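You operate a simulated robot arm through the tools that you are given. There is no shell and no other tool.

The job below is to be done with a simulated robot arm. You get a single attempt, and the scene is never put back.

JOB
Dust the patch on the dresser, then lay the yellow soap there.
Fine: first move the wooden cube between the valet tray's marks; the dust pad goes in the end bay by the red mark; leave other cubes alone. Set down upright: green dust pad. What is to be rubbed or washed off counts as gone when no trace of it is left.

It is judged by the outcome, as a careful person would: the job done as asked, and still so three seconds after it is handed in. It fails if anything else is knocked over, pushed out of place, dropped, spilled or broken.

ROBOT AND FRAMES
A 5-joint arm with a two-finger parallel gripper, fixed in place. Base frame: the origin is at the foot of the arm, x ahead of it, y to its left, z up; the work surface is at about z = 0.8. Units: m, rad, N and s.
It reaches about 1.134 m from its shoulder. Its first joint turns from -2.601 to 2.601 rad. Payload 1.57 kg.
The tool frame sits at the grasp point between the pads (the TCP): z along the fingers, y along the line on which they close. The tips reach 0.03 m beyond it. Largest opening 0.11 m; finger width 0.024, thickness 0.012; the body of the gripper, 0.048 by 0.112 m, starts 0.078 m behind the TCP.
Orientation is that of the tool frame in the base frame, as [roll, pitch, yaw] about the fixed x, y, z axes, in that order (R = Rz(yaw) Ry(pitch) Rx(roll)). With the fingers straight down and closing along the base's y, the tool's x points along the base's -x, its y along +y and its z along -z.

CONTROLS
- The arm moves only by the tool step_arm. Its argument "steps" is a list of rows, each an object (a shift or turn left out is 0, a gripper value left out holds the last) with "dp": the shift along the tool's x, y, z in units of 30 mm (1.0 is 30 mm), a list of three; "angular": the turn, a rotation vector about the tool's x, y, z in units of 6 degrees (1.0 is 6 degrees), a list of three; "hand": the gripper command, from -1 (shut) to 1 (fully open), values between in proportion. In form: [{"dp": [x, y, z], "angular": [ax, ay, az], "hand": hand}, ...]. A call has 1 to 20 rows; each row shifts and turns the commanded pose from where the row before left it, along the tool's axes as they then stand. A call with a number of a shift or a turn outside -1 to 1 is refused whole. Rows are played at 5 a second. More than 0.05 m and 0.15 rad between two rows, or a gripper value outside its range, and nothing of the call is played. A pose out of reach is approached as far as the arm can. The call stops where the force on the tool passes 50 N (or 10 N more than at its start, if that is more) or the arm is blocked; 0.2 s more then pass. The fingers move at their own pace (about 0.153 m/s each) and stop on an object; they squeeze with about 30 N. The grip force told is the motor's: it shows also when the fingers shut on nothing. Time passes only in rows, and 0.2 s behind the last, so rows that do not move let the fingers close. It gives the time, the measured TCP pose, the force on the tool (base axes), the opening and the grip force at its end, in the units of the frame above (readings bear some noise), with the torque about the TCP (base axes, N m) and any sound that the robot's microphone picked up, and new pictures: "pictures" is both (left out), scene, wrist or none.
- Cameras (640 x 400 px; columns grow to the right, rows downward): "scene" is fixed at [0.3996, 0.4977, 1.5649]; the picture's right is [0.10, 1.00, 0.00], its down [0.91, -0.09, -0.40] and it looks along [-0.40, 0.04, -0.92] (base axes); focal length 236 px, centre (320, 200). "wrist" rides on the gripper at [0.07, 0.016, -0.141] in the tool frame; the picture's right is [-0.23, 0.97, 0.00], its down [-0.85, -0.20, -0.48] and it looks along [-0.47, -0.11, 0.88] (tool axes); focal length 222 px, centre (320, 200). There is no depth. A picture from a camera that has moved, and an enlarged one, comes with that camera's place and axes in the base frame and with its lens.
- raise_lower(by): slides the trunk up (or, below 0, down) by that many m; the arm rides with it, the base frame stays. It gives what a move gives, with no picture.
- zoom(camera, box): a new picture of the part [left, top, right, bottom] of that camera's present view, enlarged. It takes no simulated time.
- sign_off(): hands the job in; it is judged then, once.

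Nothing tells you positions but the pictures and the camera data. Unless the task says otherwise, let go and move clear before handing in.

The tools are called by a JSON object that holds its "fn" and its "kwargs". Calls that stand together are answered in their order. step_arm: Moves the arm, as the interface text tells. Its arguments: {"type":"object","properties":{"steps":{"type":"array"},"pictures":{"type":"string","enum":["both","scene","wrist","none"]}},"required":["steps"]} The other tools are called the same way: raise_lower (by) slides the trunk up or down; zoom (camera, box) takes an enlarged picture of a part of a camera's view; sign_off () hands the job in.

At the start:

```text
time_s: 0.0
position: [-0.1054, 0.5467, 1.065]
tool_rot: [3.141, 0.0, -3.141]
ft_force: [0.1, 0.1, -1.0]
wrist_torque: [0.01, 0.0, 0.0]
grip_width: 0.11
gripper_force: 0.1
trunk travel left (down, up): [-0.798, 0.172]
```

scene: 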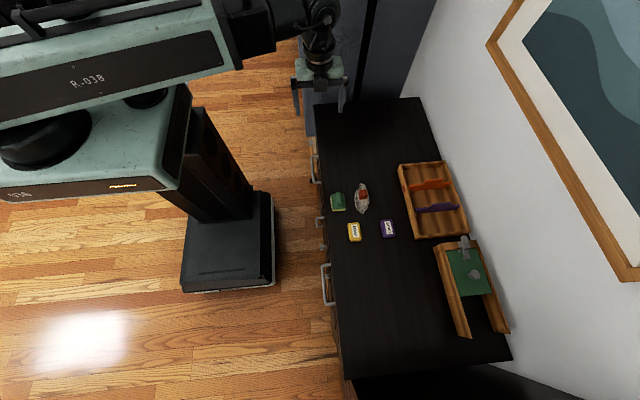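
wrist: 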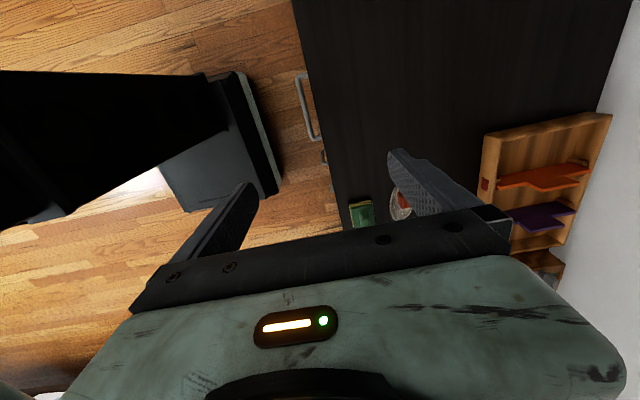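

I see a dresser with a green pad, a dusty patch, soaps, a bay organiser and a tray. I'll look at it enlarged first.

{"fn": "zoom", "kwargs": {"camera": "scene", "box": [310, 160, 430, 250]}}

{"fn": "zoom", "kwargs": {"camera": "scene", "box": [390, 150, 490, 245]}}

{"fn": "zoom", "kwargs": {"camera": "scene", "box": [420, 225, 520, 345]}}

{"fn": "zoom", "kwargs": {"camera": "scene", "box": [280, 80, 540, 380]}}

{"fn": "zoom", "kwargs": {"camera": "wrist", "box": [320, 90, 620, 290]}}

```text
4.44 times, centred on (370, 205) of scene
camera zoom: at [0.3996, 0.4977, 1.5649], right [0.1, 1.0, 0.0], down [0.91, -0.09, -0.4], along [-0.4, 0.04, -0.92], focal length 1049 px, centre (98, 178)
```

zoom: 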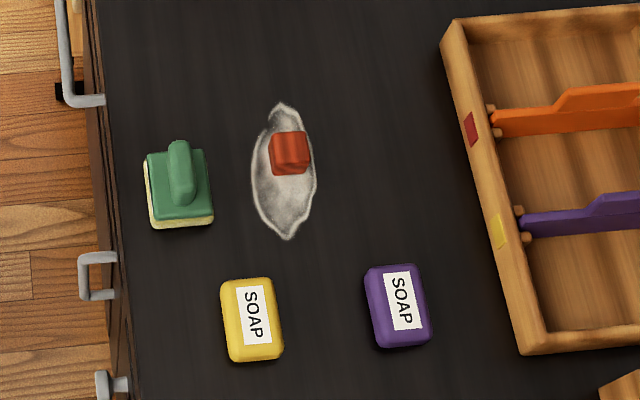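

```text
4.21 times, centred on (440, 198) of scene
camera zoom: at [0.3996, 0.4977, 1.5649], right [0.1, 1.0, 0.0], down [0.91, -0.09, -0.4], along [-0.4, 0.04, -0.92], focal length 994 px, centre (-185, 210)
```

zoom: 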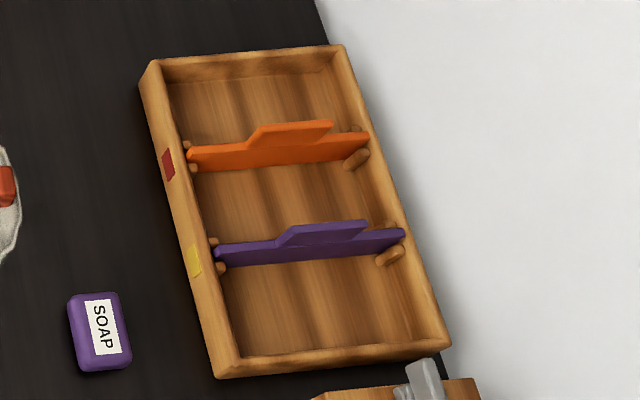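

```text
3.33 times, centred on (470, 285) of scene
camera zoom: at [0.3996, 0.4977, 1.5649], right [0.1, 1.0, 0.0], down [0.91, -0.09, -0.4], along [-0.4, 0.04, -0.92], focal length 787 px, centre (-180, -83)
```

zoom: 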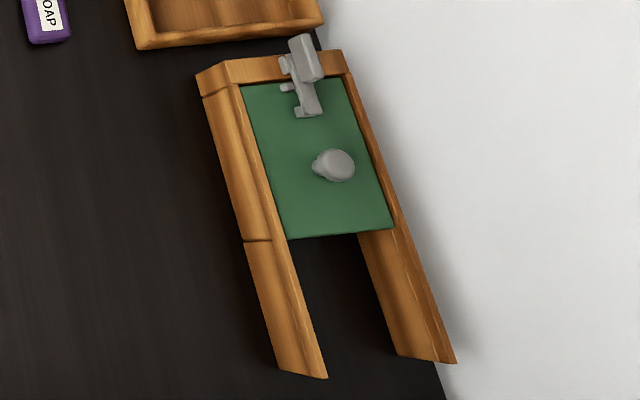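

```text
1.33 times, centred on (410, 230) of scene
camera zoom: at [0.3996, 0.4977, 1.5649], right [0.1, 1.0, 0.0], down [0.91, -0.09, -0.4], along [-0.4, 0.04, -0.92], focal length 315 px, centre (200, 160)
```

zoom: 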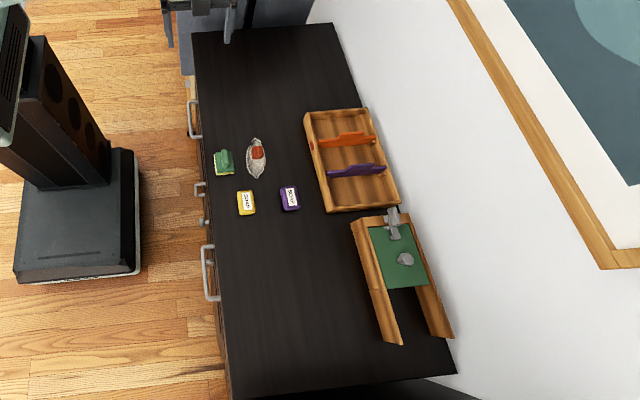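

```text
2.00 times, centred on (470, 190) of wrist
camera zoom: at [-0.1758, 0.5642, 1.2054], right [0.23, 0.97, 0.0], down [0.85, -0.2, 0.48], along [0.47, -0.11, -0.88], focal length 444 px, centre (20, 220)
```

zoom: 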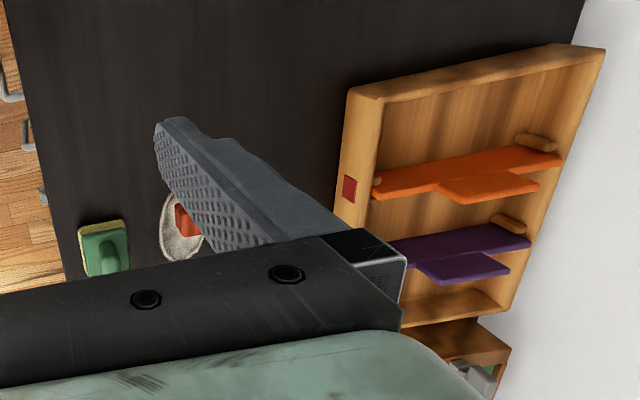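

The scene puts the cube on the patch near (0.07, 0.68), the pad near (0.09, 0.59), the yellow soap near (0.20, 0.63), and the tray over x −0.02..0.245, y 0.82..0.99. The marks line up with the two dividers. I'll move closer to check the cube and the heights.

{"fn": "step_arm", "kwargs": {"steps": [{"dp": [-1, 0.9, 0], "hand": 1}, {"dp": [-1, 0.9, 0]}, {"dp": [-1, 0.9, 0.5]}, {"dp": [-1, 0.9, 0.5]}, {"dp": [-0.5, 0.3, 0.5]}, {"dp": [0, 0, 0]}]}}

```text
time_s: 1.4
position: [0.0284, 0.6648, 1.066]
tool_rot: [-3.141, 0.001, 3.141]
ft_force: [-0.3, -0.1, 0.3]
wrist_torque: [-0.02, 0.01, -0.01]
grip_width: 0.1102
gripper_force: 0.0
out of reach, approached as far as the arm can: row 3, 4, 5
trunk travel left (down, up): [-0.798, 0.172]
camera wrist: at [-0.0414, 0.6811, 1.2055], right [0.23, 0.97, 0.0], down [0.85, -0.2, 0.48], along [0.47, -0.11, -0.88], focal length 222 px, centre (320, 200)
```

scene: 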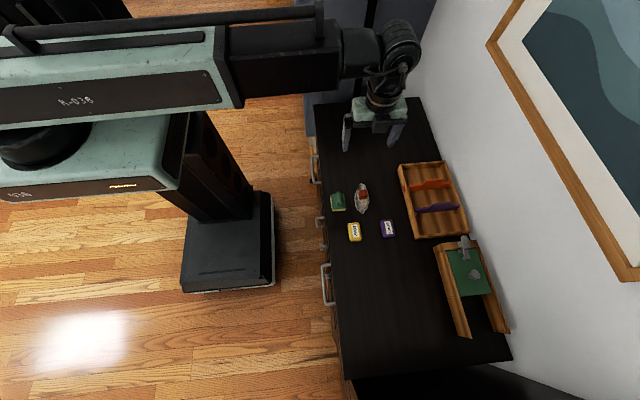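
wrist: 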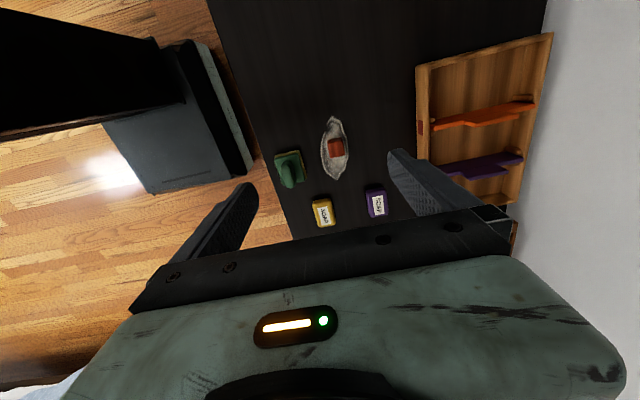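

The arm can't reach lower with the trunk at this height, so I'll slide the trunk down and look again.

{"fn": "raise_lower", "kwargs": {"by": -0.1}}

{"fn": "zoom", "kwargs": {"camera": "wrist", "box": [260, 60, 420, 160]}}

{"fn": "zoom", "kwargs": {"camera": "wrist", "box": [240, 20, 560, 240]}}

```text
time_s: 2.7
position: [0.0293, 0.6634, 0.965]
tool_rot: [3.141, -0.001, 3.14]
ft_force: [0.8, 0.4, 0.4]
wrist_torque: [0.03, 0.03, 0.02]
grip_width: 0.1101
gripper_force: 0.0
trunk travel left (down, up): [-0.698, 0.272]
```

```text
4.00 times, centred on (340, 110) of wrist
camera zoom: at [-0.0417, 0.681, 1.1055], right [0.23, 0.97, 0.0], down [0.85, -0.2, 0.48], along [0.47, -0.11, -0.88], focal length 888 px, centre (240, 560)
```

zoom: 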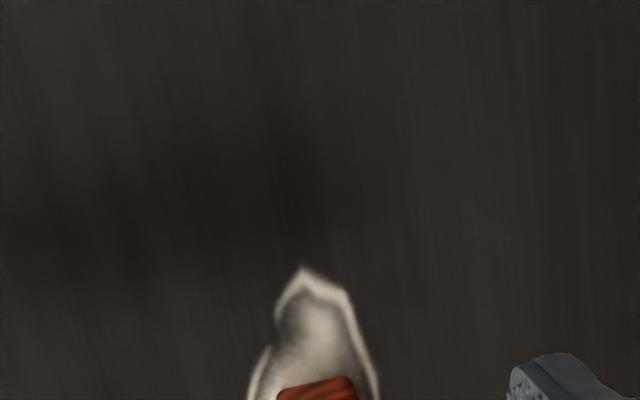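

```text
1.82 times, centred on (400, 130) of wrist
camera zoom: at [-0.0417, 0.681, 1.1055], right [0.23, 0.97, 0.0], down [0.85, -0.2, 0.48], along [0.47, -0.11, -0.88], focal length 404 px, centre (174, 327)
```

zoom: 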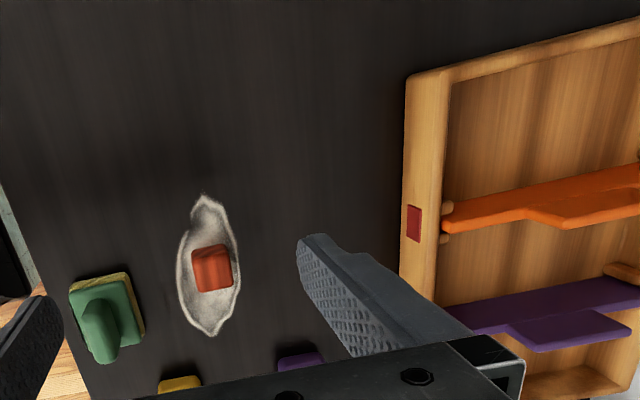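

The cube has wood grain and sits on the patch at about (0.071, 0.683), so it is the wooden cube. I'll line up over it with the fingers part open and check the height.

{"fn": "step_arm", "kwargs": {"steps": [{"dp": [-0.7, 0.35, 0], "hand": 0.1}, {"dp": [-0.69, 0.3, 0]}, {"dp": [0, 0, 0]}, {"dp": [0, 0, 0]}]}}

```text
time_s: 3.7
position: [0.0703, 0.6841, 0.9656]
tool_rot: [-3.141, 0.0, -3.141]
ft_force: [0.5, 0.2, -0.4]
wrist_torque: [-0.03, -0.02, -0.02]
grip_width: 0.0605
gripper_force: 0.0
trunk travel left (down, up): [-0.698, 0.272]
camera wrist: at [0.0003, 0.701, 1.1055], right [0.23, 0.97, 0.0], down [0.85, -0.2, 0.48], along [0.47, -0.11, -0.88], focal length 222 px, centre (320, 200)
```

scene: 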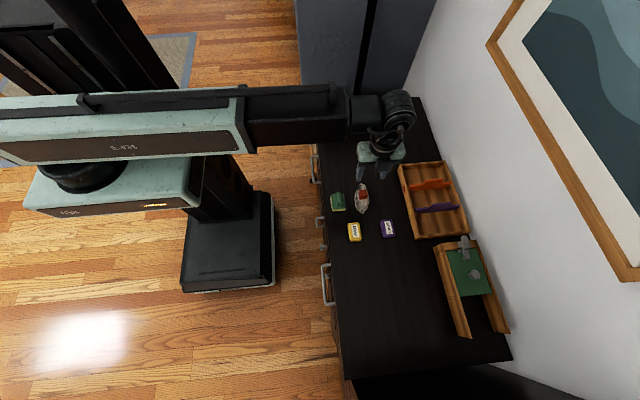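
wrist: 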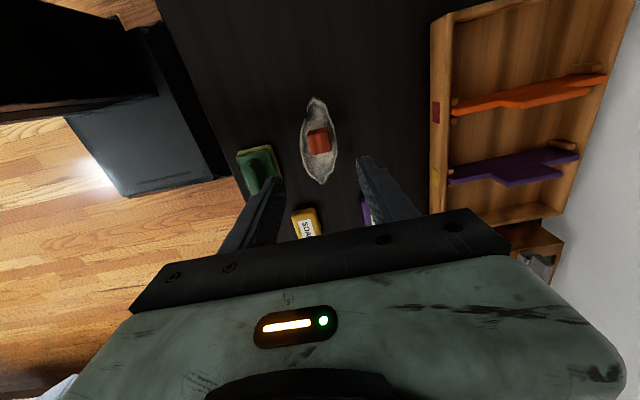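

The cube lines up with the gripper. I'll raise the arm a little and lower the trunk, so there's room to move down later.

{"fn": "step_arm", "kwargs": {"steps": [{"dp": [0, 0, -1]}, {"dp": [0, 0, -1]}, {"dp": [0, 0, -1]}, {"dp": [0, 0, 0]}], "pictures": "none"}}

{"fn": "raise_lower", "kwargs": {"by": -0.17}}

{"fn": "step_arm", "kwargs": {"steps": [{"dp": [0, 0, 0]}]}}

```text
time_s: 4.7
position: [0.0705, 0.6846, 0.9649]
tool_rot: [-3.14, 0.001, -3.14]
ft_force: [0.3, -0.6, 0.3]
wrist_torque: [-0.04, 0.02, 0.01]
grip_width: 0.0607
gripper_force: 0.1
out of reach, approached as far as the arm can: row 1, 2, 3
trunk travel left (down, up): [-0.698, 0.272]
```

```text
time_s: 6.2
position: [0.0714, 0.6826, 0.8298]
tool_rot: [3.141, 0.002, -3.141]
ft_force: [0.4, 4.0, 56.2]
wrist_torque: [-1.73, 0.13, -0.02]
grip_width: 0.0579
gripper_force: 0.0
trunk travel left (down, up): [-0.56, 0.41]
stopped: the force on the tool passed its limit at 134 N (the readings are from after the stop); the commanded pose is now the measured one
```

```text
time_s: 6.6
position: [0.0701, 0.6833, 0.8302]
tool_rot: [3.138, 0.002, 3.14]
ft_force: [-0.9, 4.1, 66.9]
wrist_torque: [-2.07, 0.16, -0.13]
grip_width: 0.057
gripper_force: 0.1
trunk travel left (down, up): [-0.56, 0.41]
camera wrist: at [0.0002, 0.6985, 0.9707], right [0.23, 0.97, 0.0], down [0.85, -0.2, 0.48], along [0.47, -0.11, -0.88], focal length 222 px, centre (320, 200)
```

scene: 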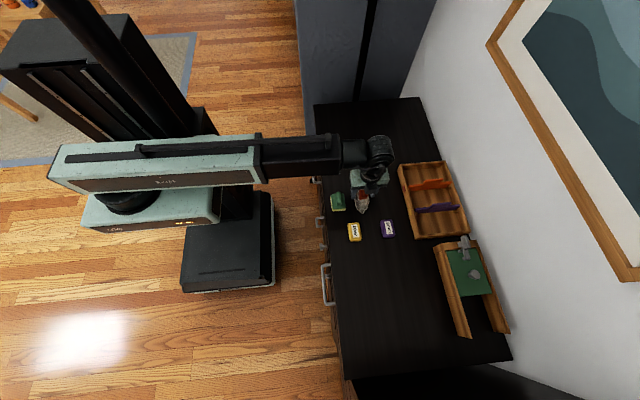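
wrist: 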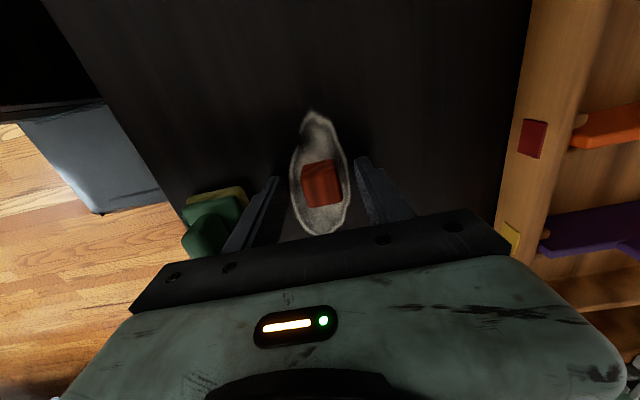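

The arm moves only horizontally; height comes from the trunk. The tips touched the surface at TCP z ≈ 0.83, so the surface is at 0.80. I'll lift slightly, then grip the cube.

{"fn": "raise_lower", "kwargs": {"by": 0.009}}

```text
time_s: 7.1
position: [0.0709, 0.6854, 0.8363]
tool_rot: [3.141, 0.0, 3.141]
ft_force: [0.4, -0.1, -0.2]
wrist_torque: [0.0, 0.01, 0.02]
grip_width: 0.0606
gripper_force: 0.1
trunk travel left (down, up): [-0.569, 0.401]
```

{"fn": "step_arm", "kwargs": {"steps": [{"dp": [0, 0, 0], "hand": -0.3}, {"dp": [0, 0, 0], "hand": -0.6}, {"dp": [0, 0, 0], "hand": -1}, {"dp": [0, 0, 0]}, {"dp": [0, 0, 0]}]}}

```text
time_s: 8.3
position: [0.0713, 0.6859, 0.8367]
tool_rot: [-3.14, -0.001, 3.141]
ft_force: [0.4, -0.5, 0.4]
wrist_torque: [-0.05, 0.02, 0.02]
grip_width: 0.0265
gripper_force: 29.9
trunk travel left (down, up): [-0.569, 0.401]
camera wrist: at [0.0006, 0.7017, 0.9766], right [0.23, 0.97, 0.0], down [0.85, -0.2, 0.48], along [0.47, -0.11, -0.88], focal length 222 px, centre (320, 200)
```

scene: 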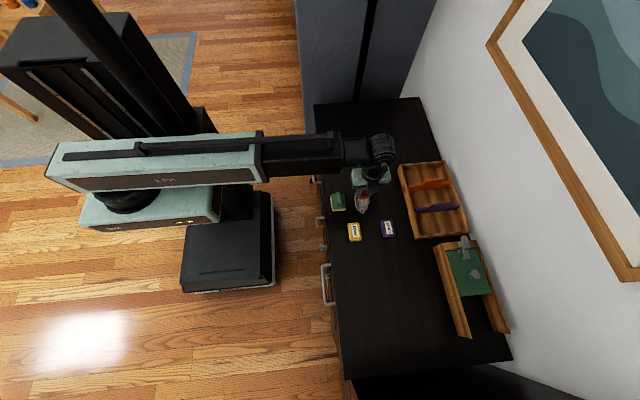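
wrist: 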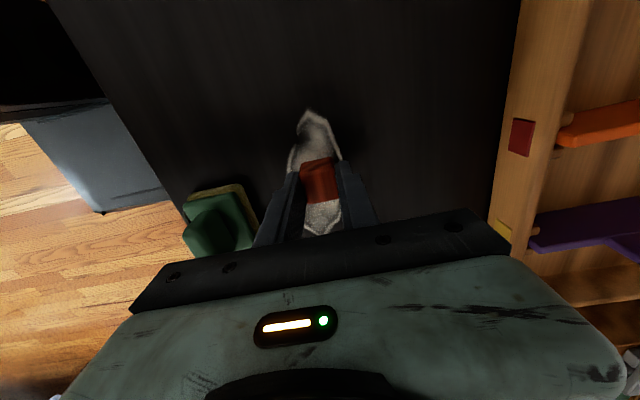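

I hold the cube (26 mm wide). I'll lift it and carry it over the middle bay.

{"fn": "raise_lower", "kwargs": {"by": 0.15}}

{"fn": "step_arm", "kwargs": {"steps": [{"dp": [-0.2, 1, 0]}, {"dp": [-0.2, 1, 0]}, {"dp": [-0.2, 1, 0]}, {"dp": [-0.3, 1, 0]}, {"dp": [-0.3, 1, 0]}, {"dp": [0, 0, 0]}]}}

```text
time_s: 10.1
position: [0.0706, 0.6857, 0.9859]
tool_rot: [3.14, -0.001, -3.141]
ft_force: [-0.8, 1.2, -0.1]
wrist_torque: [0.02, -0.03, 0.0]
grip_width: 0.0265
gripper_force: 29.8
trunk travel left (down, up): [-0.719, 0.251]
```

```text
time_s: 11.5
position: [0.1083, 0.8351, 0.9858]
tool_rot: [3.141, -0.001, 3.142]
ft_force: [-0.2, -0.4, -0.9]
wrist_torque: [-0.04, 0.0, 0.03]
grip_width: 0.0264
gripper_force: 30.0
trunk travel left (down, up): [-0.719, 0.251]
camera wrist: at [0.0377, 0.8518, 1.1264], right [0.23, 0.97, 0.0], down [0.85, -0.2, 0.48], along [0.47, -0.11, -0.88], focal length 222 px, centre (320, 200)
```

scene: 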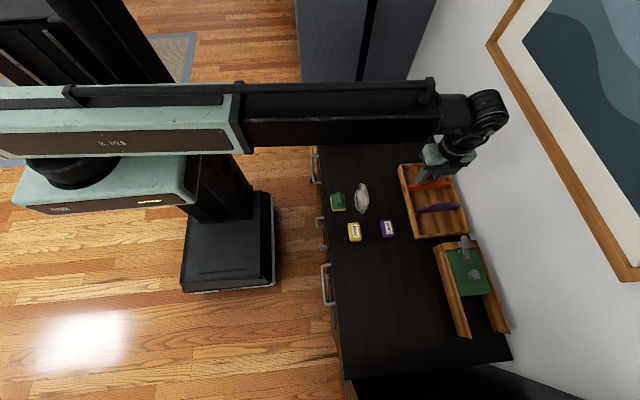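
wrist: 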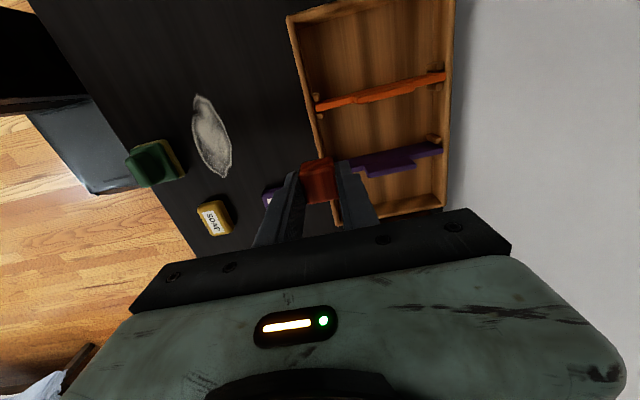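

{"fn": "zoom", "kwargs": {"camera": "wrist", "box": [270, 0, 480, 240]}}

{"fn": "zoom", "kwargs": {"camera": "scene", "box": [390, 130, 500, 250]}}

```text
1.67 times, centred on (375, 120) of wrist
camera zoom: at [0.0377, 0.8518, 1.1264], right [0.23, 0.97, 0.0], down [0.85, -0.2, 0.48], along [0.47, -0.11, -0.88], focal length 370 px, centre (228, 333)
```

zoom: 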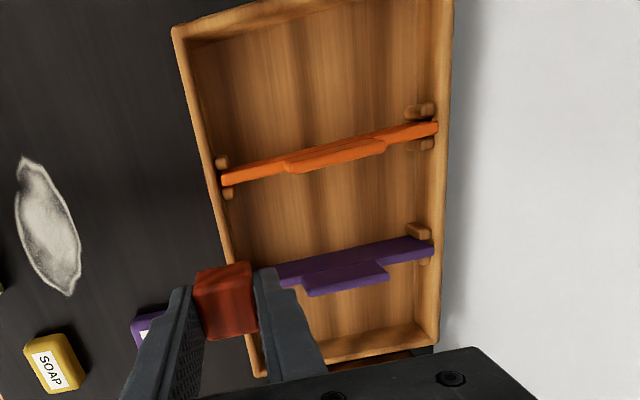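

```text
3.33 times, centred on (445, 190) of scene
camera zoom: at [0.3996, 0.4977, 1.5649], right [0.1, 1.0, 0.0], down [0.91, -0.09, -0.4], along [-0.4, 0.04, -0.92], focal length 787 px, centre (-97, 233)
```

zoom: 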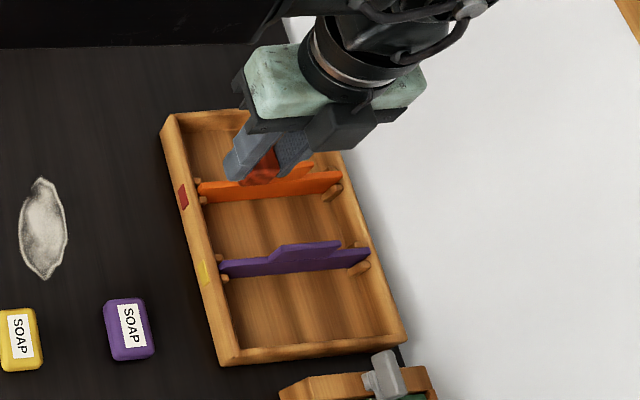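

The middle bay spans x ≈ 0.071–0.150 and the rim is at about 0.84. I'll centre over it and lower the cube.

{"fn": "step_arm", "kwargs": {"steps": [{"dp": [-0.03, 0.85, 0]}, {"dp": [-0.03, 0.85, 0]}, {"dp": [0, 0, 0]}, {"dp": [0, 0, 0]}]}}

{"fn": "raise_lower", "kwargs": {"by": -0.125}}

{"fn": "step_arm", "kwargs": {"steps": [{"dp": [0, 0, 0]}]}}

```text
time_s: 12.5
position: [0.1096, 0.8853, 0.9855]
tool_rot: [3.14, 0.0, -3.141]
ft_force: [0.2, -0.3, -0.2]
wrist_torque: [-0.03, -0.03, 0.03]
grip_width: 0.0265
gripper_force: 29.5
trunk travel left (down, up): [-0.719, 0.251]
camera wrist: at [0.0403, 0.9023, 1.1266], right [0.23, 0.97, 0.0], down [0.85, -0.2, 0.48], along [0.47, -0.11, -0.88], focal length 222 px, centre (320, 200)
```

scene: 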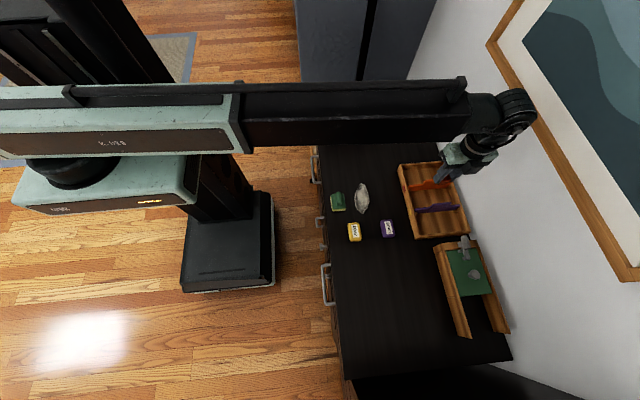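
wrist: 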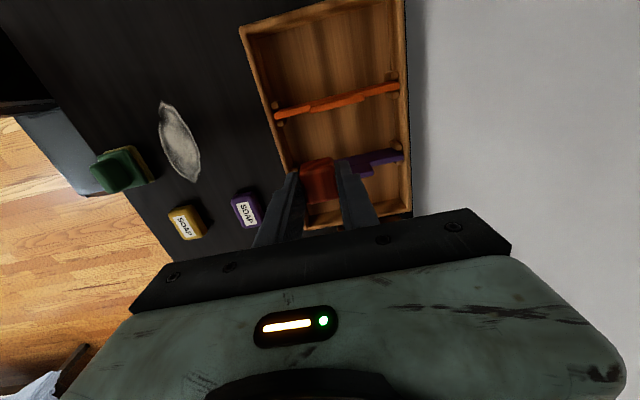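

```text
time_s: 14.0
position: [0.1102, 0.8853, 0.8608]
tool_rot: [3.141, 0.001, -3.141]
ft_force: [0.2, -0.1, -0.3]
wrist_torque: [0.01, -0.01, 0.02]
grip_width: 0.0263
gripper_force: 30.1
trunk travel left (down, up): [-0.594, 0.376]
```

```text
time_s: 14.4
position: [0.1115, 0.8871, 0.8603]
tool_rot: [3.141, 0.0, -3.141]
ft_force: [-0.5, -0.3, -0.3]
wrist_torque: [-0.02, 0.02, 0.0]
grip_width: 0.0264
gripper_force: 29.9
trunk travel left (down, up): [-0.594, 0.376]
camera wrist: at [0.0404, 0.9023, 1.0015], right [0.23, 0.97, 0.0], down [0.85, -0.2, 0.48], along [0.47, -0.11, -0.88], focal length 222 px, centre (320, 200)
```

scene: 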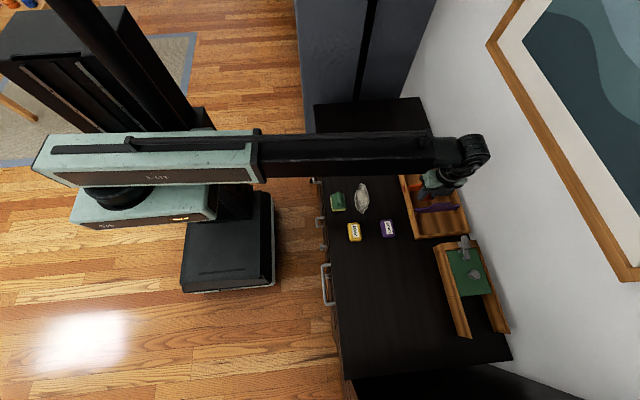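
wrist: 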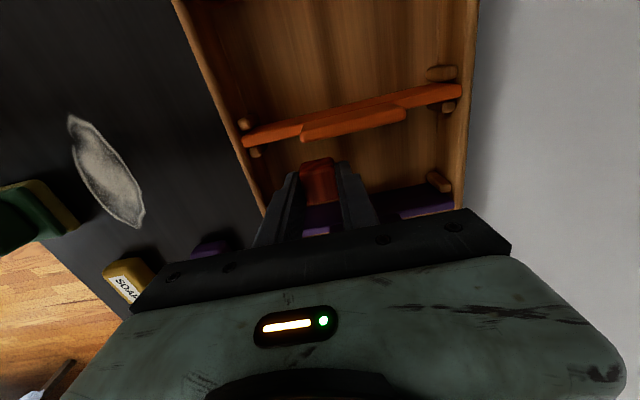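

{"fn": "raise_lower", "kwargs": {"by": -0.007}}

{"fn": "raise_lower", "kwargs": {"by": -0.003}}

{"fn": "raise_lower", "kwargs": {"by": -0.002}}

```text
time_s: 15.0
position: [0.1108, 0.886, 0.8536]
tool_rot: [-3.142, -0.001, -3.141]
ft_force: [0.2, 0.4, -0.6]
wrist_torque: [-0.02, 0.0, -0.03]
grip_width: 0.0262
gripper_force: 30.0
trunk travel left (down, up): [-0.587, 0.383]
```

```text
time_s: 15.5
position: [0.1105, 0.8839, 0.8502]
tool_rot: [-3.14, 0.0, -3.141]
ft_force: [-0.1, -0.3, -0.3]
wrist_torque: [-0.01, 0.02, 0.01]
grip_width: 0.0263
gripper_force: 29.9
trunk travel left (down, up): [-0.584, 0.386]
```

```text
time_s: 16.0
position: [0.1104, 0.8851, 0.8489]
tool_rot: [-3.141, 0.0, 3.141]
ft_force: [0.6, -0.3, -0.9]
wrist_torque: [-0.03, -0.02, -0.01]
grip_width: 0.0266
gripper_force: 30.2
trunk travel left (down, up): [-0.582, 0.388]
```

{"fn": "raise_lower", "kwargs": {"by": -0.002}}

{"fn": "raise_lower", "kwargs": {"by": -0.002}}

{"fn": "raise_lower", "kwargs": {"by": -0.001}}

```text
time_s: 16.6
position: [0.1102, 0.8854, 0.8478]
tool_rot: [3.141, 0.0, 3.141]
ft_force: [0.4, 0.8, -0.2]
wrist_torque: [-0.02, 0.01, 0.03]
grip_width: 0.0263
gripper_force: 30.2
trunk travel left (down, up): [-0.58, 0.39]
```

```text
time_s: 17.1
position: [0.1101, 0.8857, 0.8452]
tool_rot: [-3.141, 0.0, -3.141]
ft_force: [0.3, 0.4, 0.8]
wrist_torque: [0.01, -0.03, 0.03]
grip_width: 0.0263
gripper_force: 29.9
trunk travel left (down, up): [-0.578, 0.392]
```

```text
time_s: 17.6
position: [0.1106, 0.8858, 0.8448]
tool_rot: [3.141, 0.001, 3.142]
ft_force: [-0.2, 0.0, 0.6]
wrist_torque: [0.0, 0.0, 0.0]
grip_width: 0.0263
gripper_force: 29.7
trunk travel left (down, up): [-0.577, 0.393]
```

{"fn": "raise_lower", "kwargs": {"by": -0.0015}}

{"fn": "raise_lower", "kwargs": {"by": -0.0015}}

{"fn": "step_arm", "kwargs": {"steps": [{"dp": [0, 0, 0]}], "pictures": "wrist"}}

```text
time_s: 18.1
position: [0.1109, 0.8867, 0.8419]
tool_rot: [3.141, -0.001, 3.14]
ft_force: [0.5, 0.2, 0.0]
wrist_torque: [-0.02, 0.01, 0.0]
grip_width: 0.0263
gripper_force: 30.0
trunk travel left (down, up): [-0.576, 0.394]
```

```text
time_s: 18.6
position: [0.1092, 0.885, 0.8417]
tool_rot: [3.138, 0.0, -3.14]
ft_force: [0.0, 4.7, 15.0]
wrist_torque: [0.12, -0.02, -0.02]
grip_width: 0.0264
gripper_force: 30.3
trunk travel left (down, up): [-0.574, 0.396]
```

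```text
time_s: 19.0
position: [0.1094, 0.8857, 0.842]
tool_rot: [3.141, 0.0, -3.141]
ft_force: [1.3, 3.8, 15.7]
wrist_torque: [0.11, 0.0, -0.02]
grip_width: 0.0262
gripper_force: 29.5
trunk travel left (down, up): [-0.574, 0.396]
camera wrist: at [0.0403, 0.9014, 0.9825], right [0.23, 0.97, 0.0], down [0.85, -0.2, 0.48], along [0.47, -0.11, -0.88], focal length 222 px, centre (320, 200)
```

wrist: 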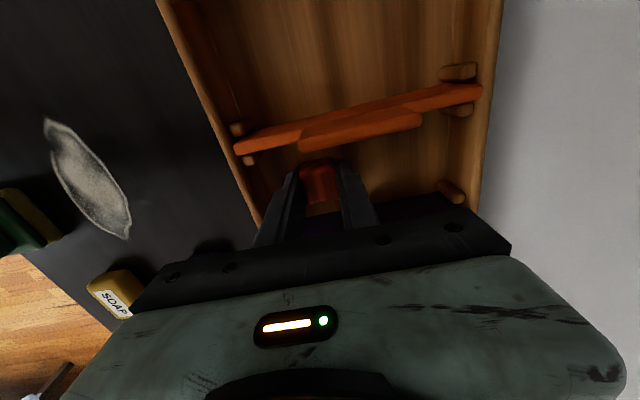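

The cube rests on the bay floor (15 N contact). I'll open partly and lift away.

{"fn": "step_arm", "kwargs": {"steps": [{"dp": [0, 0, 0], "hand": -0.3}, {"dp": [0, 0, 0], "hand": -0.1}, {"dp": [0, 0, 0]}, {"dp": [0, 0, 0]}], "pictures": "wrist"}}

{"fn": "raise_lower", "kwargs": {"by": 0.15}}

{"fn": "step_arm", "kwargs": {"steps": [{"dp": [0, 0, 0]}]}}

```text
time_s: 20.0
position: [0.1096, 0.8864, 0.8409]
tool_rot: [-3.139, 0.0, -3.141]
ft_force: [-1.4, 0.2, 0.2]
wrist_torque: [-0.01, 0.03, 0.0]
grip_width: 0.0494
gripper_force: 0.1
trunk travel left (down, up): [-0.574, 0.396]
camera wrist: at [0.0404, 0.9023, 0.9815], right [0.23, 0.97, 0.0], down [0.85, -0.2, 0.48], along [0.47, -0.11, -0.88], focal length 222 px, centre (320, 200)
```

wrist: 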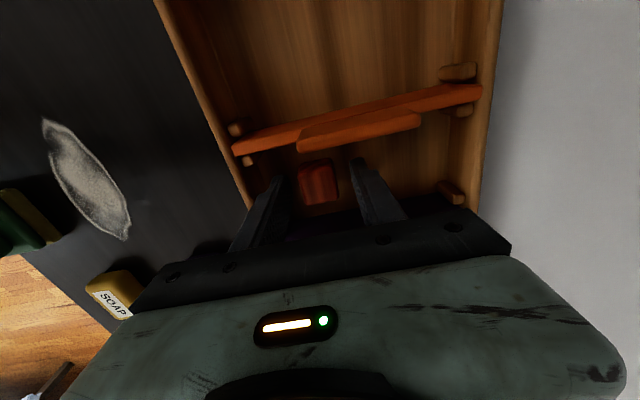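

```text
time_s: 21.8
position: [0.11, 0.8865, 0.9907]
tool_rot: [-3.141, 0.001, -3.141]
ft_force: [0.3, 0.4, 0.3]
wrist_torque: [-0.03, 0.01, 0.0]
grip_width: 0.0494
gripper_force: 0.3
trunk travel left (down, up): [-0.724, 0.246]
```

```text
time_s: 22.1
position: [0.1102, 0.8858, 0.9899]
tool_rot: [3.141, 0.001, -3.14]
ft_force: [0.3, 0.7, 0.1]
wrist_torque: [0.0, 0.01, 0.02]
grip_width: 0.0491
gripper_force: 0.1
trunk travel left (down, up): [-0.724, 0.246]
camera wrist: at [0.0404, 0.9023, 1.1315], right [0.23, 0.97, 0.0], down [0.85, -0.2, 0.48], along [0.47, -0.11, -0.88], focal length 222 px, centre (320, 200)
```

scene: 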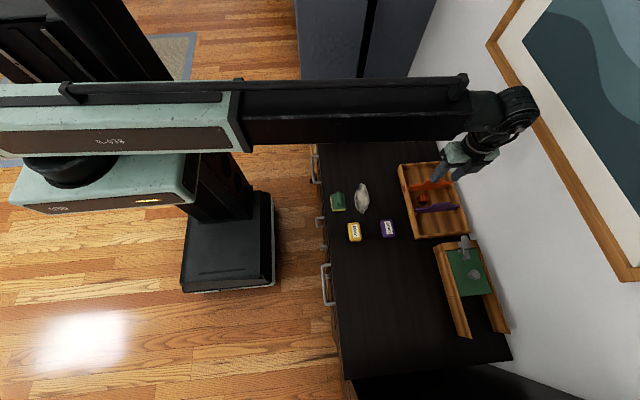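
wrist: 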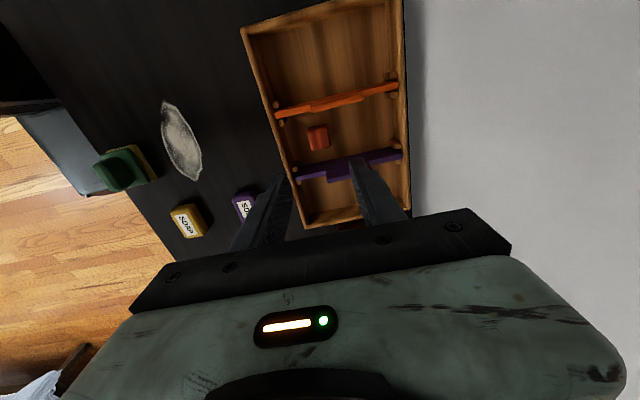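

The cube sits in the middle bay. I'll go look at the pad from above.

{"fn": "step_arm", "kwargs": {"steps": [{"dp": [0.2, -1, 0], "hand": 0.1}, {"dp": [0.2, -1, 0]}, {"dp": [0.2, -1, 0]}, {"dp": [0.2, -1, 0]}, {"dp": [0.2, -1, 0]}, {"dp": [0.2, -1, 0]}, {"dp": [0.2, -1, 0]}, {"dp": [0.2, -1, 0]}, {"dp": [0.2, -1, 0]}, {"dp": [0.2, -0.8, 0]}, {"dp": [0, 0, 0]}]}}

{"fn": "zoom", "kwargs": {"camera": "wrist", "box": [240, 80, 440, 220]}}

{"fn": "zoom", "kwargs": {"camera": "scene", "box": [315, 170, 395, 230]}}

```text
time_s: 24.6
position: [0.0491, 0.591, 0.9902]
tool_rot: [-3.14, 0.0, -3.142]
ft_force: [0.2, 0.2, 0.4]
wrist_torque: [0.0, -0.01, 0.02]
grip_width: 0.0605
gripper_force: 0.2
trunk travel left (down, up): [-0.724, 0.246]
camera wrist: at [-0.0213, 0.6088, 1.1316], right [0.23, 0.97, 0.0], down [0.85, -0.2, 0.48], along [0.47, -0.11, -0.88], focal length 222 px, centre (320, 200)
```

scene: 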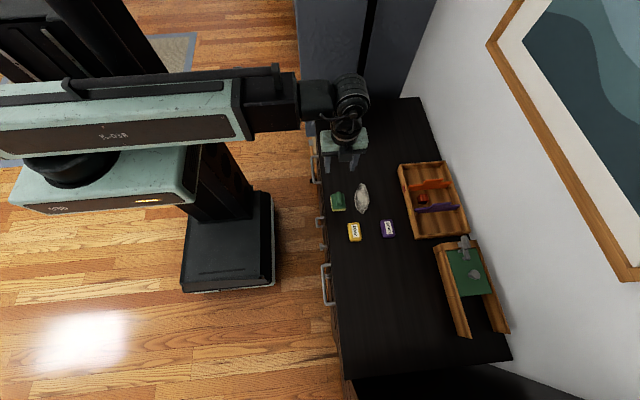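
wrist: 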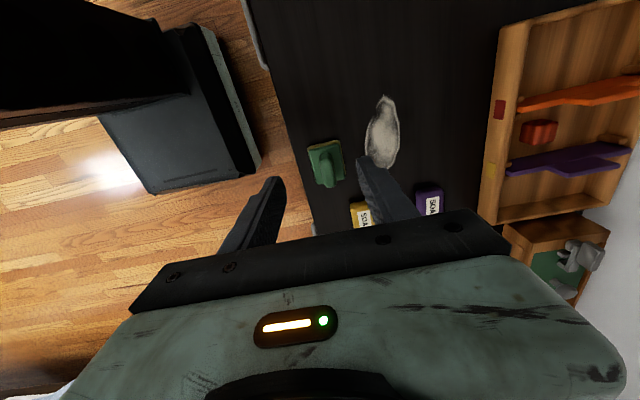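

```text
2.86 times, centred on (340, 150) of wrist
camera zoom: at [-0.0213, 0.6088, 1.1316], right [0.23, 0.97, 0.0], down [0.85, -0.2, 0.48], along [0.47, -0.11, -0.88], focal length 635 px, centre (263, 343)
```

zoom: 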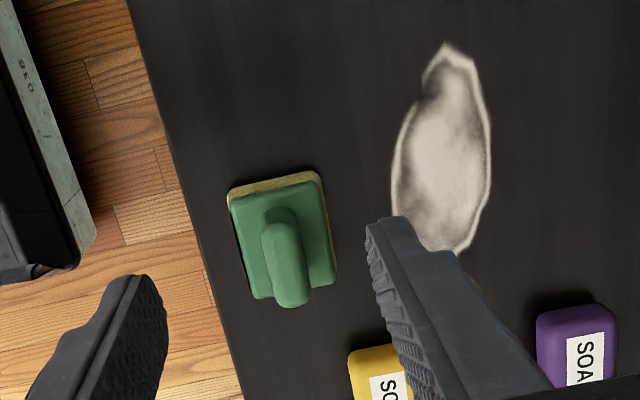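

```text
6.67 times, centred on (355, 200) of scene
camera zoom: at [0.3996, 0.4977, 1.5649], right [0.1, 1.0, 0.0], down [0.91, -0.09, -0.4], along [-0.4, 0.04, -0.92], focal length 1574 px, centre (87, 200)
```

zoom: 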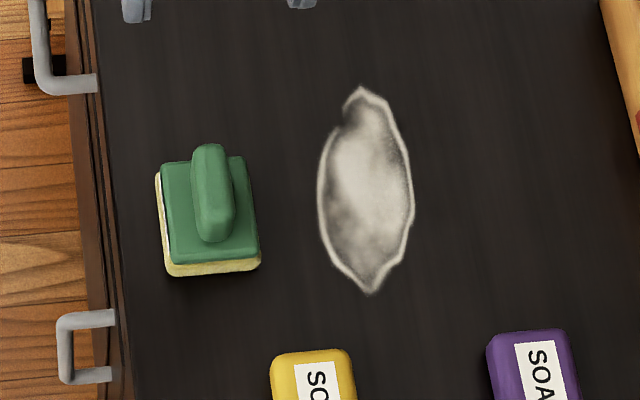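

The pad is about 58 × 50 mm, centred near (0.086, 0.592), with a 20 mm wide handle along x that tops out near z 0.848. I'll position over the handle and go down in stages.

{"fn": "step_arm", "kwargs": {"steps": [{"dp": [-0.65, 0.06, 0], "hand": 0.0}, {"dp": [-0.6, 0.06, 0]}, {"dp": [0, 0, 0]}, {"dp": [0, 0, 0]}], "pictures": "none"}}

{"fn": "raise_lower", "kwargs": {"by": -0.1}}

{"fn": "step_arm", "kwargs": {"steps": [{"dp": [0, 0, 0]}]}}

{"fn": "zoom", "kwargs": {"camera": "wrist", "box": [220, 80, 420, 260]}}

{"fn": "zoom", "kwargs": {"camera": "scene", "box": [305, 150, 405, 230]}}

```text
time_s: 25.6
position: [0.0861, 0.5947, 0.9904]
tool_rot: [-3.141, -0.002, 3.14]
ft_force: [-1.0, -0.8, 1.4]
wrist_torque: [0.03, 0.0, -0.01]
grip_width: 0.0549
gripper_force: 0.2
trunk travel left (down, up): [-0.724, 0.246]
```

```text
time_s: 26.9
position: [0.0861, 0.5945, 0.891]
tool_rot: [3.142, 0.003, 3.141]
ft_force: [-1.1, -0.2, 0.6]
wrist_torque: [0.01, 0.03, 0.0]
grip_width: 0.0549
gripper_force: 0.0
trunk travel left (down, up): [-0.624, 0.346]
```

```text
time_s: 27.3
position: [0.0857, 0.5953, 0.8911]
tool_rot: [3.141, 0.0, 3.141]
ft_force: [0.3, 0.7, -0.9]
wrist_torque: [0.0, 0.0, -0.01]
grip_width: 0.0548
gripper_force: 0.1
trunk travel left (down, up): [-0.624, 0.346]
camera wrist: at [0.0157, 0.6116, 1.0316], right [0.23, 0.97, 0.0], down [0.85, -0.2, 0.48], along [0.47, -0.11, -0.88], focal length 222 px, centre (320, 200)
```

scene: 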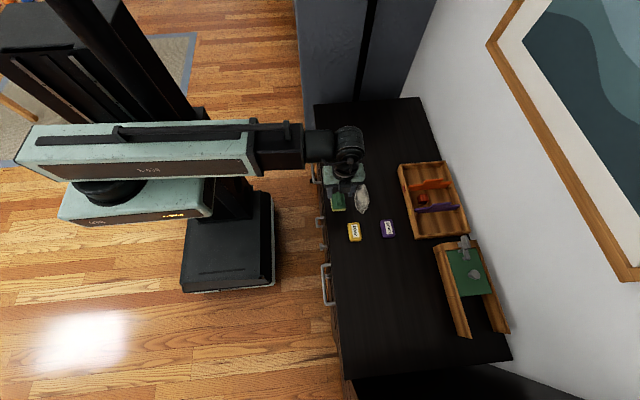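
wrist: 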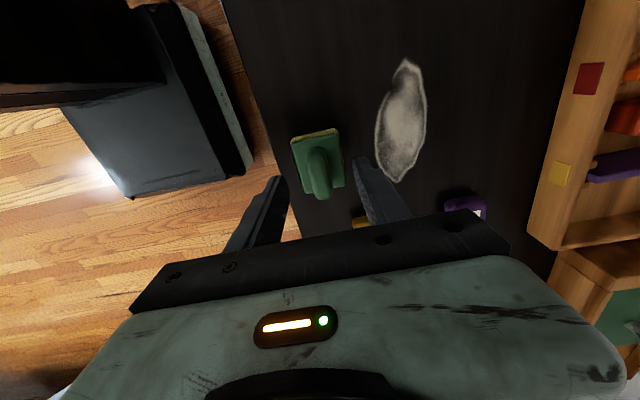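

```text
2.22 times, centred on (320, 170) of wrist
camera zoom: at [0.0157, 0.6116, 1.0316], right [0.23, 0.97, 0.0], down [0.85, -0.2, 0.48], along [0.47, -0.11, -0.88], focal length 494 px, centre (320, 267)
```

zoom: 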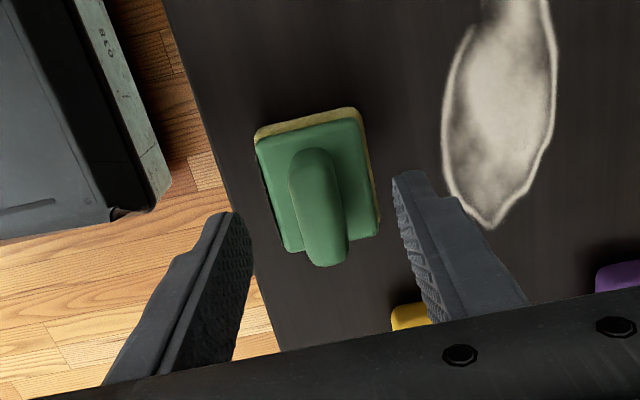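

```text
5.00 times, centred on (355, 190) of scene
camera zoom: at [0.3996, 0.4977, 1.5649], right [0.1, 1.0, 0.0], down [0.91, -0.09, -0.4], along [-0.4, 0.04, -0.92], focal length 1181 px, centre (145, 250)
```

zoom: 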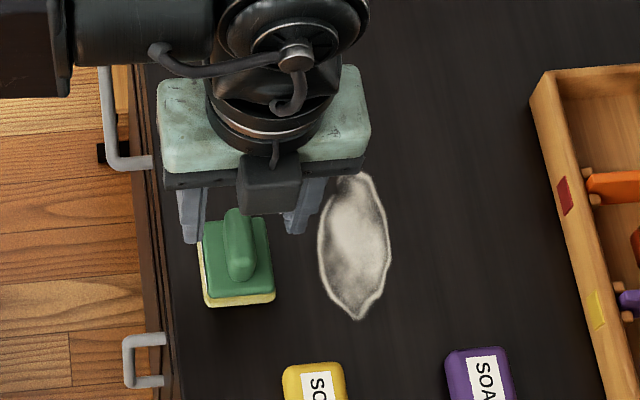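

{"fn": "raise_lower", "kwargs": {"by": -0.03}}

{"fn": "raise_lower", "kwargs": {"by": -0.006}}

{"fn": "raise_lower", "kwargs": {"by": -0.003}}

{"fn": "step_arm", "kwargs": {"steps": [{"dp": [0, 0, 0]}]}}

{"fn": "zoom", "kwargs": {"camera": "wrist", "box": [220, 80, 420, 260]}}

{"fn": "zoom", "kwargs": {"camera": "scene", "box": [305, 150, 405, 230]}}

```text
time_s: 28.0
position: [0.0867, 0.5962, 0.8604]
tool_rot: [-3.141, 0.0, 3.141]
ft_force: [-0.9, 0.2, -0.4]
wrist_torque: [-0.01, -0.04, 0.0]
grip_width: 0.0549
gripper_force: 0.0
trunk travel left (down, up): [-0.594, 0.376]
```

```text
time_s: 28.6
position: [0.0867, 0.5949, 0.8552]
tool_rot: [-3.141, 0.001, 3.142]
ft_force: [-0.7, 0.4, -0.1]
wrist_torque: [0.0, 0.0, -0.03]
grip_width: 0.0549
gripper_force: 0.2
trunk travel left (down, up): [-0.588, 0.382]
```

```text
time_s: 29.1
position: [0.0857, 0.5956, 0.8524]
tool_rot: [-3.141, 0.0, 3.141]
ft_force: [0.6, 0.8, -0.3]
wrist_torque: [0.02, -0.01, 0.01]
grip_width: 0.0552
gripper_force: 0.0
trunk travel left (down, up): [-0.585, 0.385]
```

```text
time_s: 29.5
position: [0.0856, 0.5947, 0.8535]
tool_rot: [3.141, -0.001, -3.141]
ft_force: [0.3, 0.9, -0.1]
wrist_torque: [0.03, 0.0, -0.01]
grip_width: 0.0548
gripper_force: 0.0
trunk travel left (down, up): [-0.585, 0.385]
camera wrist: at [0.0157, 0.6116, 0.9926], right [0.23, 0.97, 0.0], down [0.85, -0.2, 0.48], along [0.47, -0.11, -0.88], focal length 222 px, centre (320, 200)
```

scene: 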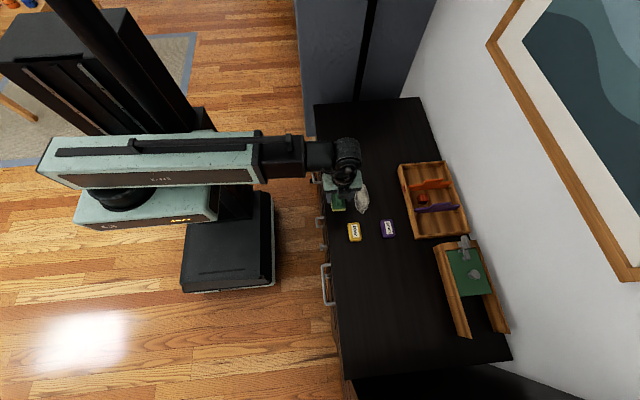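
wrist: 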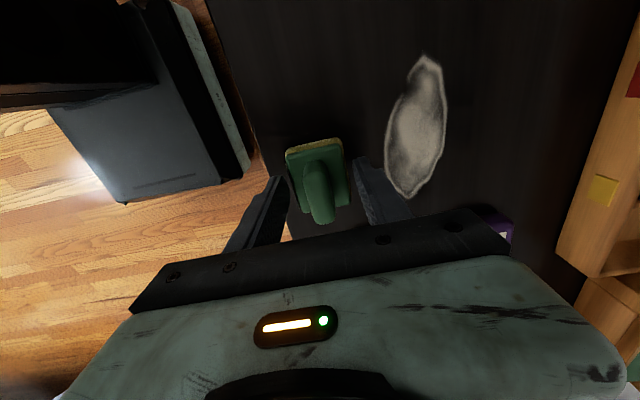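

```text
2.22 times, centred on (320, 170) of wrist
camera zoom: at [0.0157, 0.6116, 0.9926], right [0.23, 0.97, 0.0], down [0.85, -0.2, 0.48], along [0.47, -0.11, -0.88], focal length 494 px, centre (320, 267)
```

zoom: 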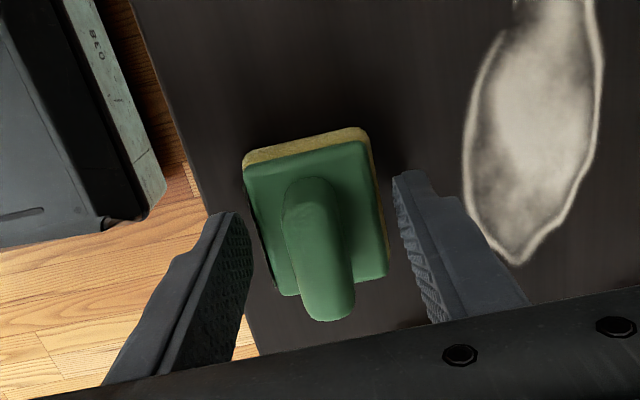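

```text
5.00 times, centred on (355, 190) of scene
camera zoom: at [0.3996, 0.4977, 1.5649], right [0.1, 1.0, 0.0], down [0.91, -0.09, -0.4], along [-0.4, 0.04, -0.92], focal length 1181 px, centre (145, 250)
```

zoom: 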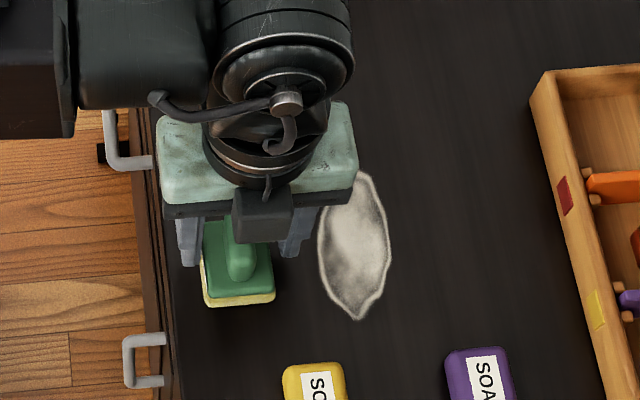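

{"fn": "step_arm", "kwargs": {"steps": [{"dp": [0, 0, 0], "hand": -0.4}, {"dp": [0, 0, 0], "hand": -0.7}, {"dp": [0, 0, 0], "hand": -1}, {"dp": [0, 0, 0]}, {"dp": [0, 0, 0]}], "pictures": "wrist"}}

{"fn": "zoom", "kwargs": {"camera": "wrist", "box": [220, 80, 420, 260]}}

```text
time_s: 30.7
position: [0.0858, 0.5951, 0.8523]
tool_rot: [-3.141, 0.001, -3.14]
ft_force: [-0.4, -0.1, -0.5]
wrist_torque: [0.02, 0.01, -0.02]
grip_width: 0.0452
gripper_force: 29.9
trunk travel left (down, up): [-0.585, 0.385]
camera wrist: at [0.0157, 0.6116, 0.9926], right [0.23, 0.97, 0.0], down [0.85, -0.2, 0.48], along [0.47, -0.11, -0.88], focal length 222 px, centre (320, 200)
```

wrist: 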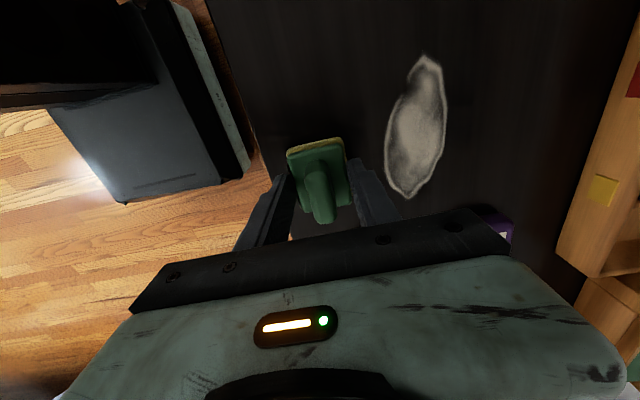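

```text
2.22 times, centred on (320, 170) of wrist
camera zoom: at [0.0157, 0.6116, 0.9926], right [0.23, 0.97, 0.0], down [0.85, -0.2, 0.48], along [0.47, -0.11, -0.88], focal length 494 px, centre (320, 267)
```

zoom: 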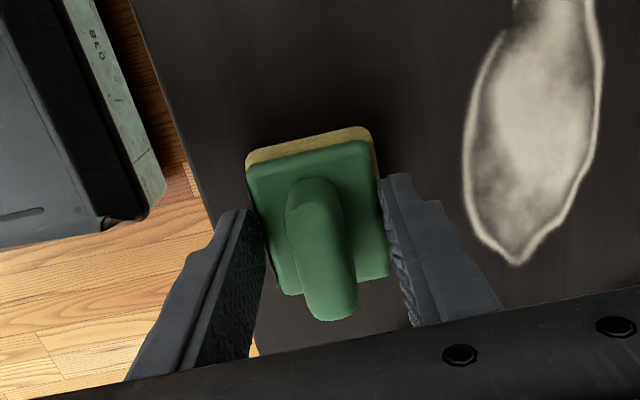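

The fingers closed on the pad's body (45 mm), not the handle. I'll reopen, rise 10 mm and grip the handle.

{"fn": "step_arm", "kwargs": {"steps": [{"dp": [0, 0, 0], "hand": 0.0}, {"dp": [0, 0, 0]}, {"dp": [0, 0, 0]}], "pictures": "none"}}

{"fn": "raise_lower", "kwargs": {"by": 0.01}}

{"fn": "step_arm", "kwargs": {"steps": [{"dp": [0, 0, 0], "hand": -0.4}, {"dp": [0, 0, 0], "hand": -0.7}, {"dp": [0, 0, 0], "hand": -1}, {"dp": [0, 0, 0]}, {"dp": [0, 0, 0]}], "pictures": "wrist"}}

{"fn": "zoom", "kwargs": {"camera": "wrist", "box": [220, 80, 420, 260]}}

{"fn": "zoom", "kwargs": {"camera": "scene", "box": [305, 150, 405, 230]}}

```text
time_s: 31.5
position: [0.086, 0.5956, 0.8523]
tool_rot: [3.141, 0.001, -3.141]
ft_force: [-0.4, 0.2, -0.4]
wrist_torque: [0.02, 0.0, -0.01]
grip_width: 0.0551
gripper_force: 0.0
trunk travel left (down, up): [-0.585, 0.385]
```

```text
time_s: 32.1
position: [0.0857, 0.596, 0.8626]
tool_rot: [-3.141, 0.001, 3.141]
ft_force: [-1.1, -1.0, -0.2]
wrist_torque: [0.0, 0.05, -0.01]
grip_width: 0.055
gripper_force: 0.0
trunk travel left (down, up): [-0.595, 0.375]
```

```text
time_s: 33.3
position: [0.0858, 0.596, 0.8619]
tool_rot: [-3.141, -0.001, -3.141]
ft_force: [0.3, -0.4, -0.3]
wrist_torque: [0.0, 0.02, -0.02]
grip_width: 0.0172
gripper_force: 30.3
trunk travel left (down, up): [-0.595, 0.375]
camera wrist: at [0.0157, 0.6117, 1.0026], right [0.23, 0.97, 0.0], down [0.85, -0.2, 0.48], along [0.47, -0.11, -0.88], focal length 222 px, centre (320, 200)
```

wrist: 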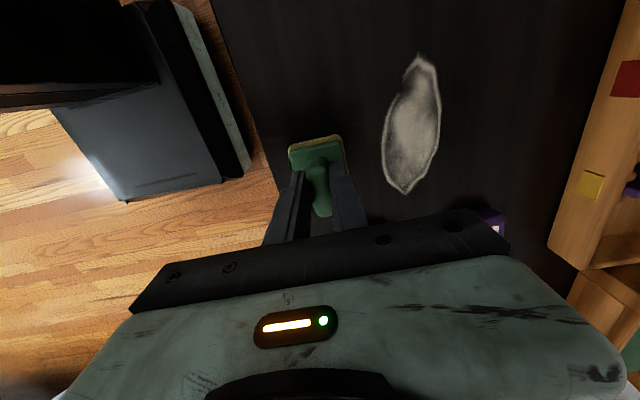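

```text
2.22 times, centred on (320, 170) of wrist
camera zoom: at [0.0157, 0.6117, 1.0026], right [0.23, 0.97, 0.0], down [0.85, -0.2, 0.48], along [0.47, -0.11, -0.88], focal length 494 px, centre (320, 267)
```

zoom: 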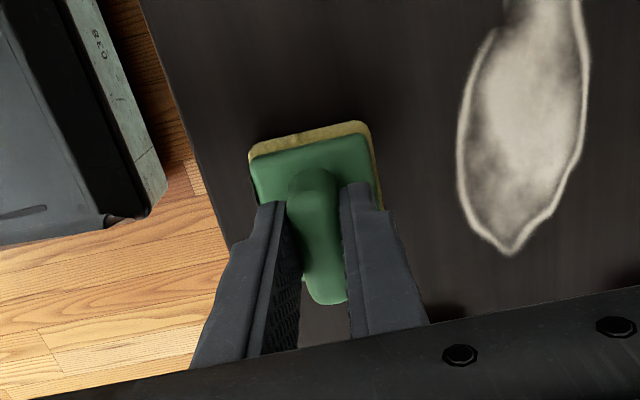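

```text
5.00 times, centred on (355, 190) of scene
camera zoom: at [0.3996, 0.4977, 1.5649], right [0.1, 1.0, 0.0], down [0.91, -0.09, -0.4], along [-0.4, 0.04, -0.92], focal length 1181 px, centre (145, 250)
```

zoom: 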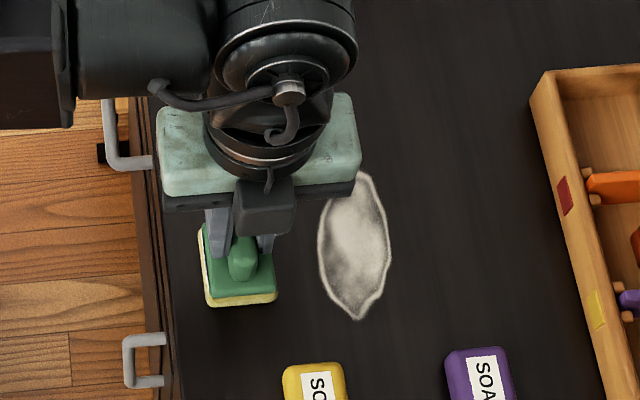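

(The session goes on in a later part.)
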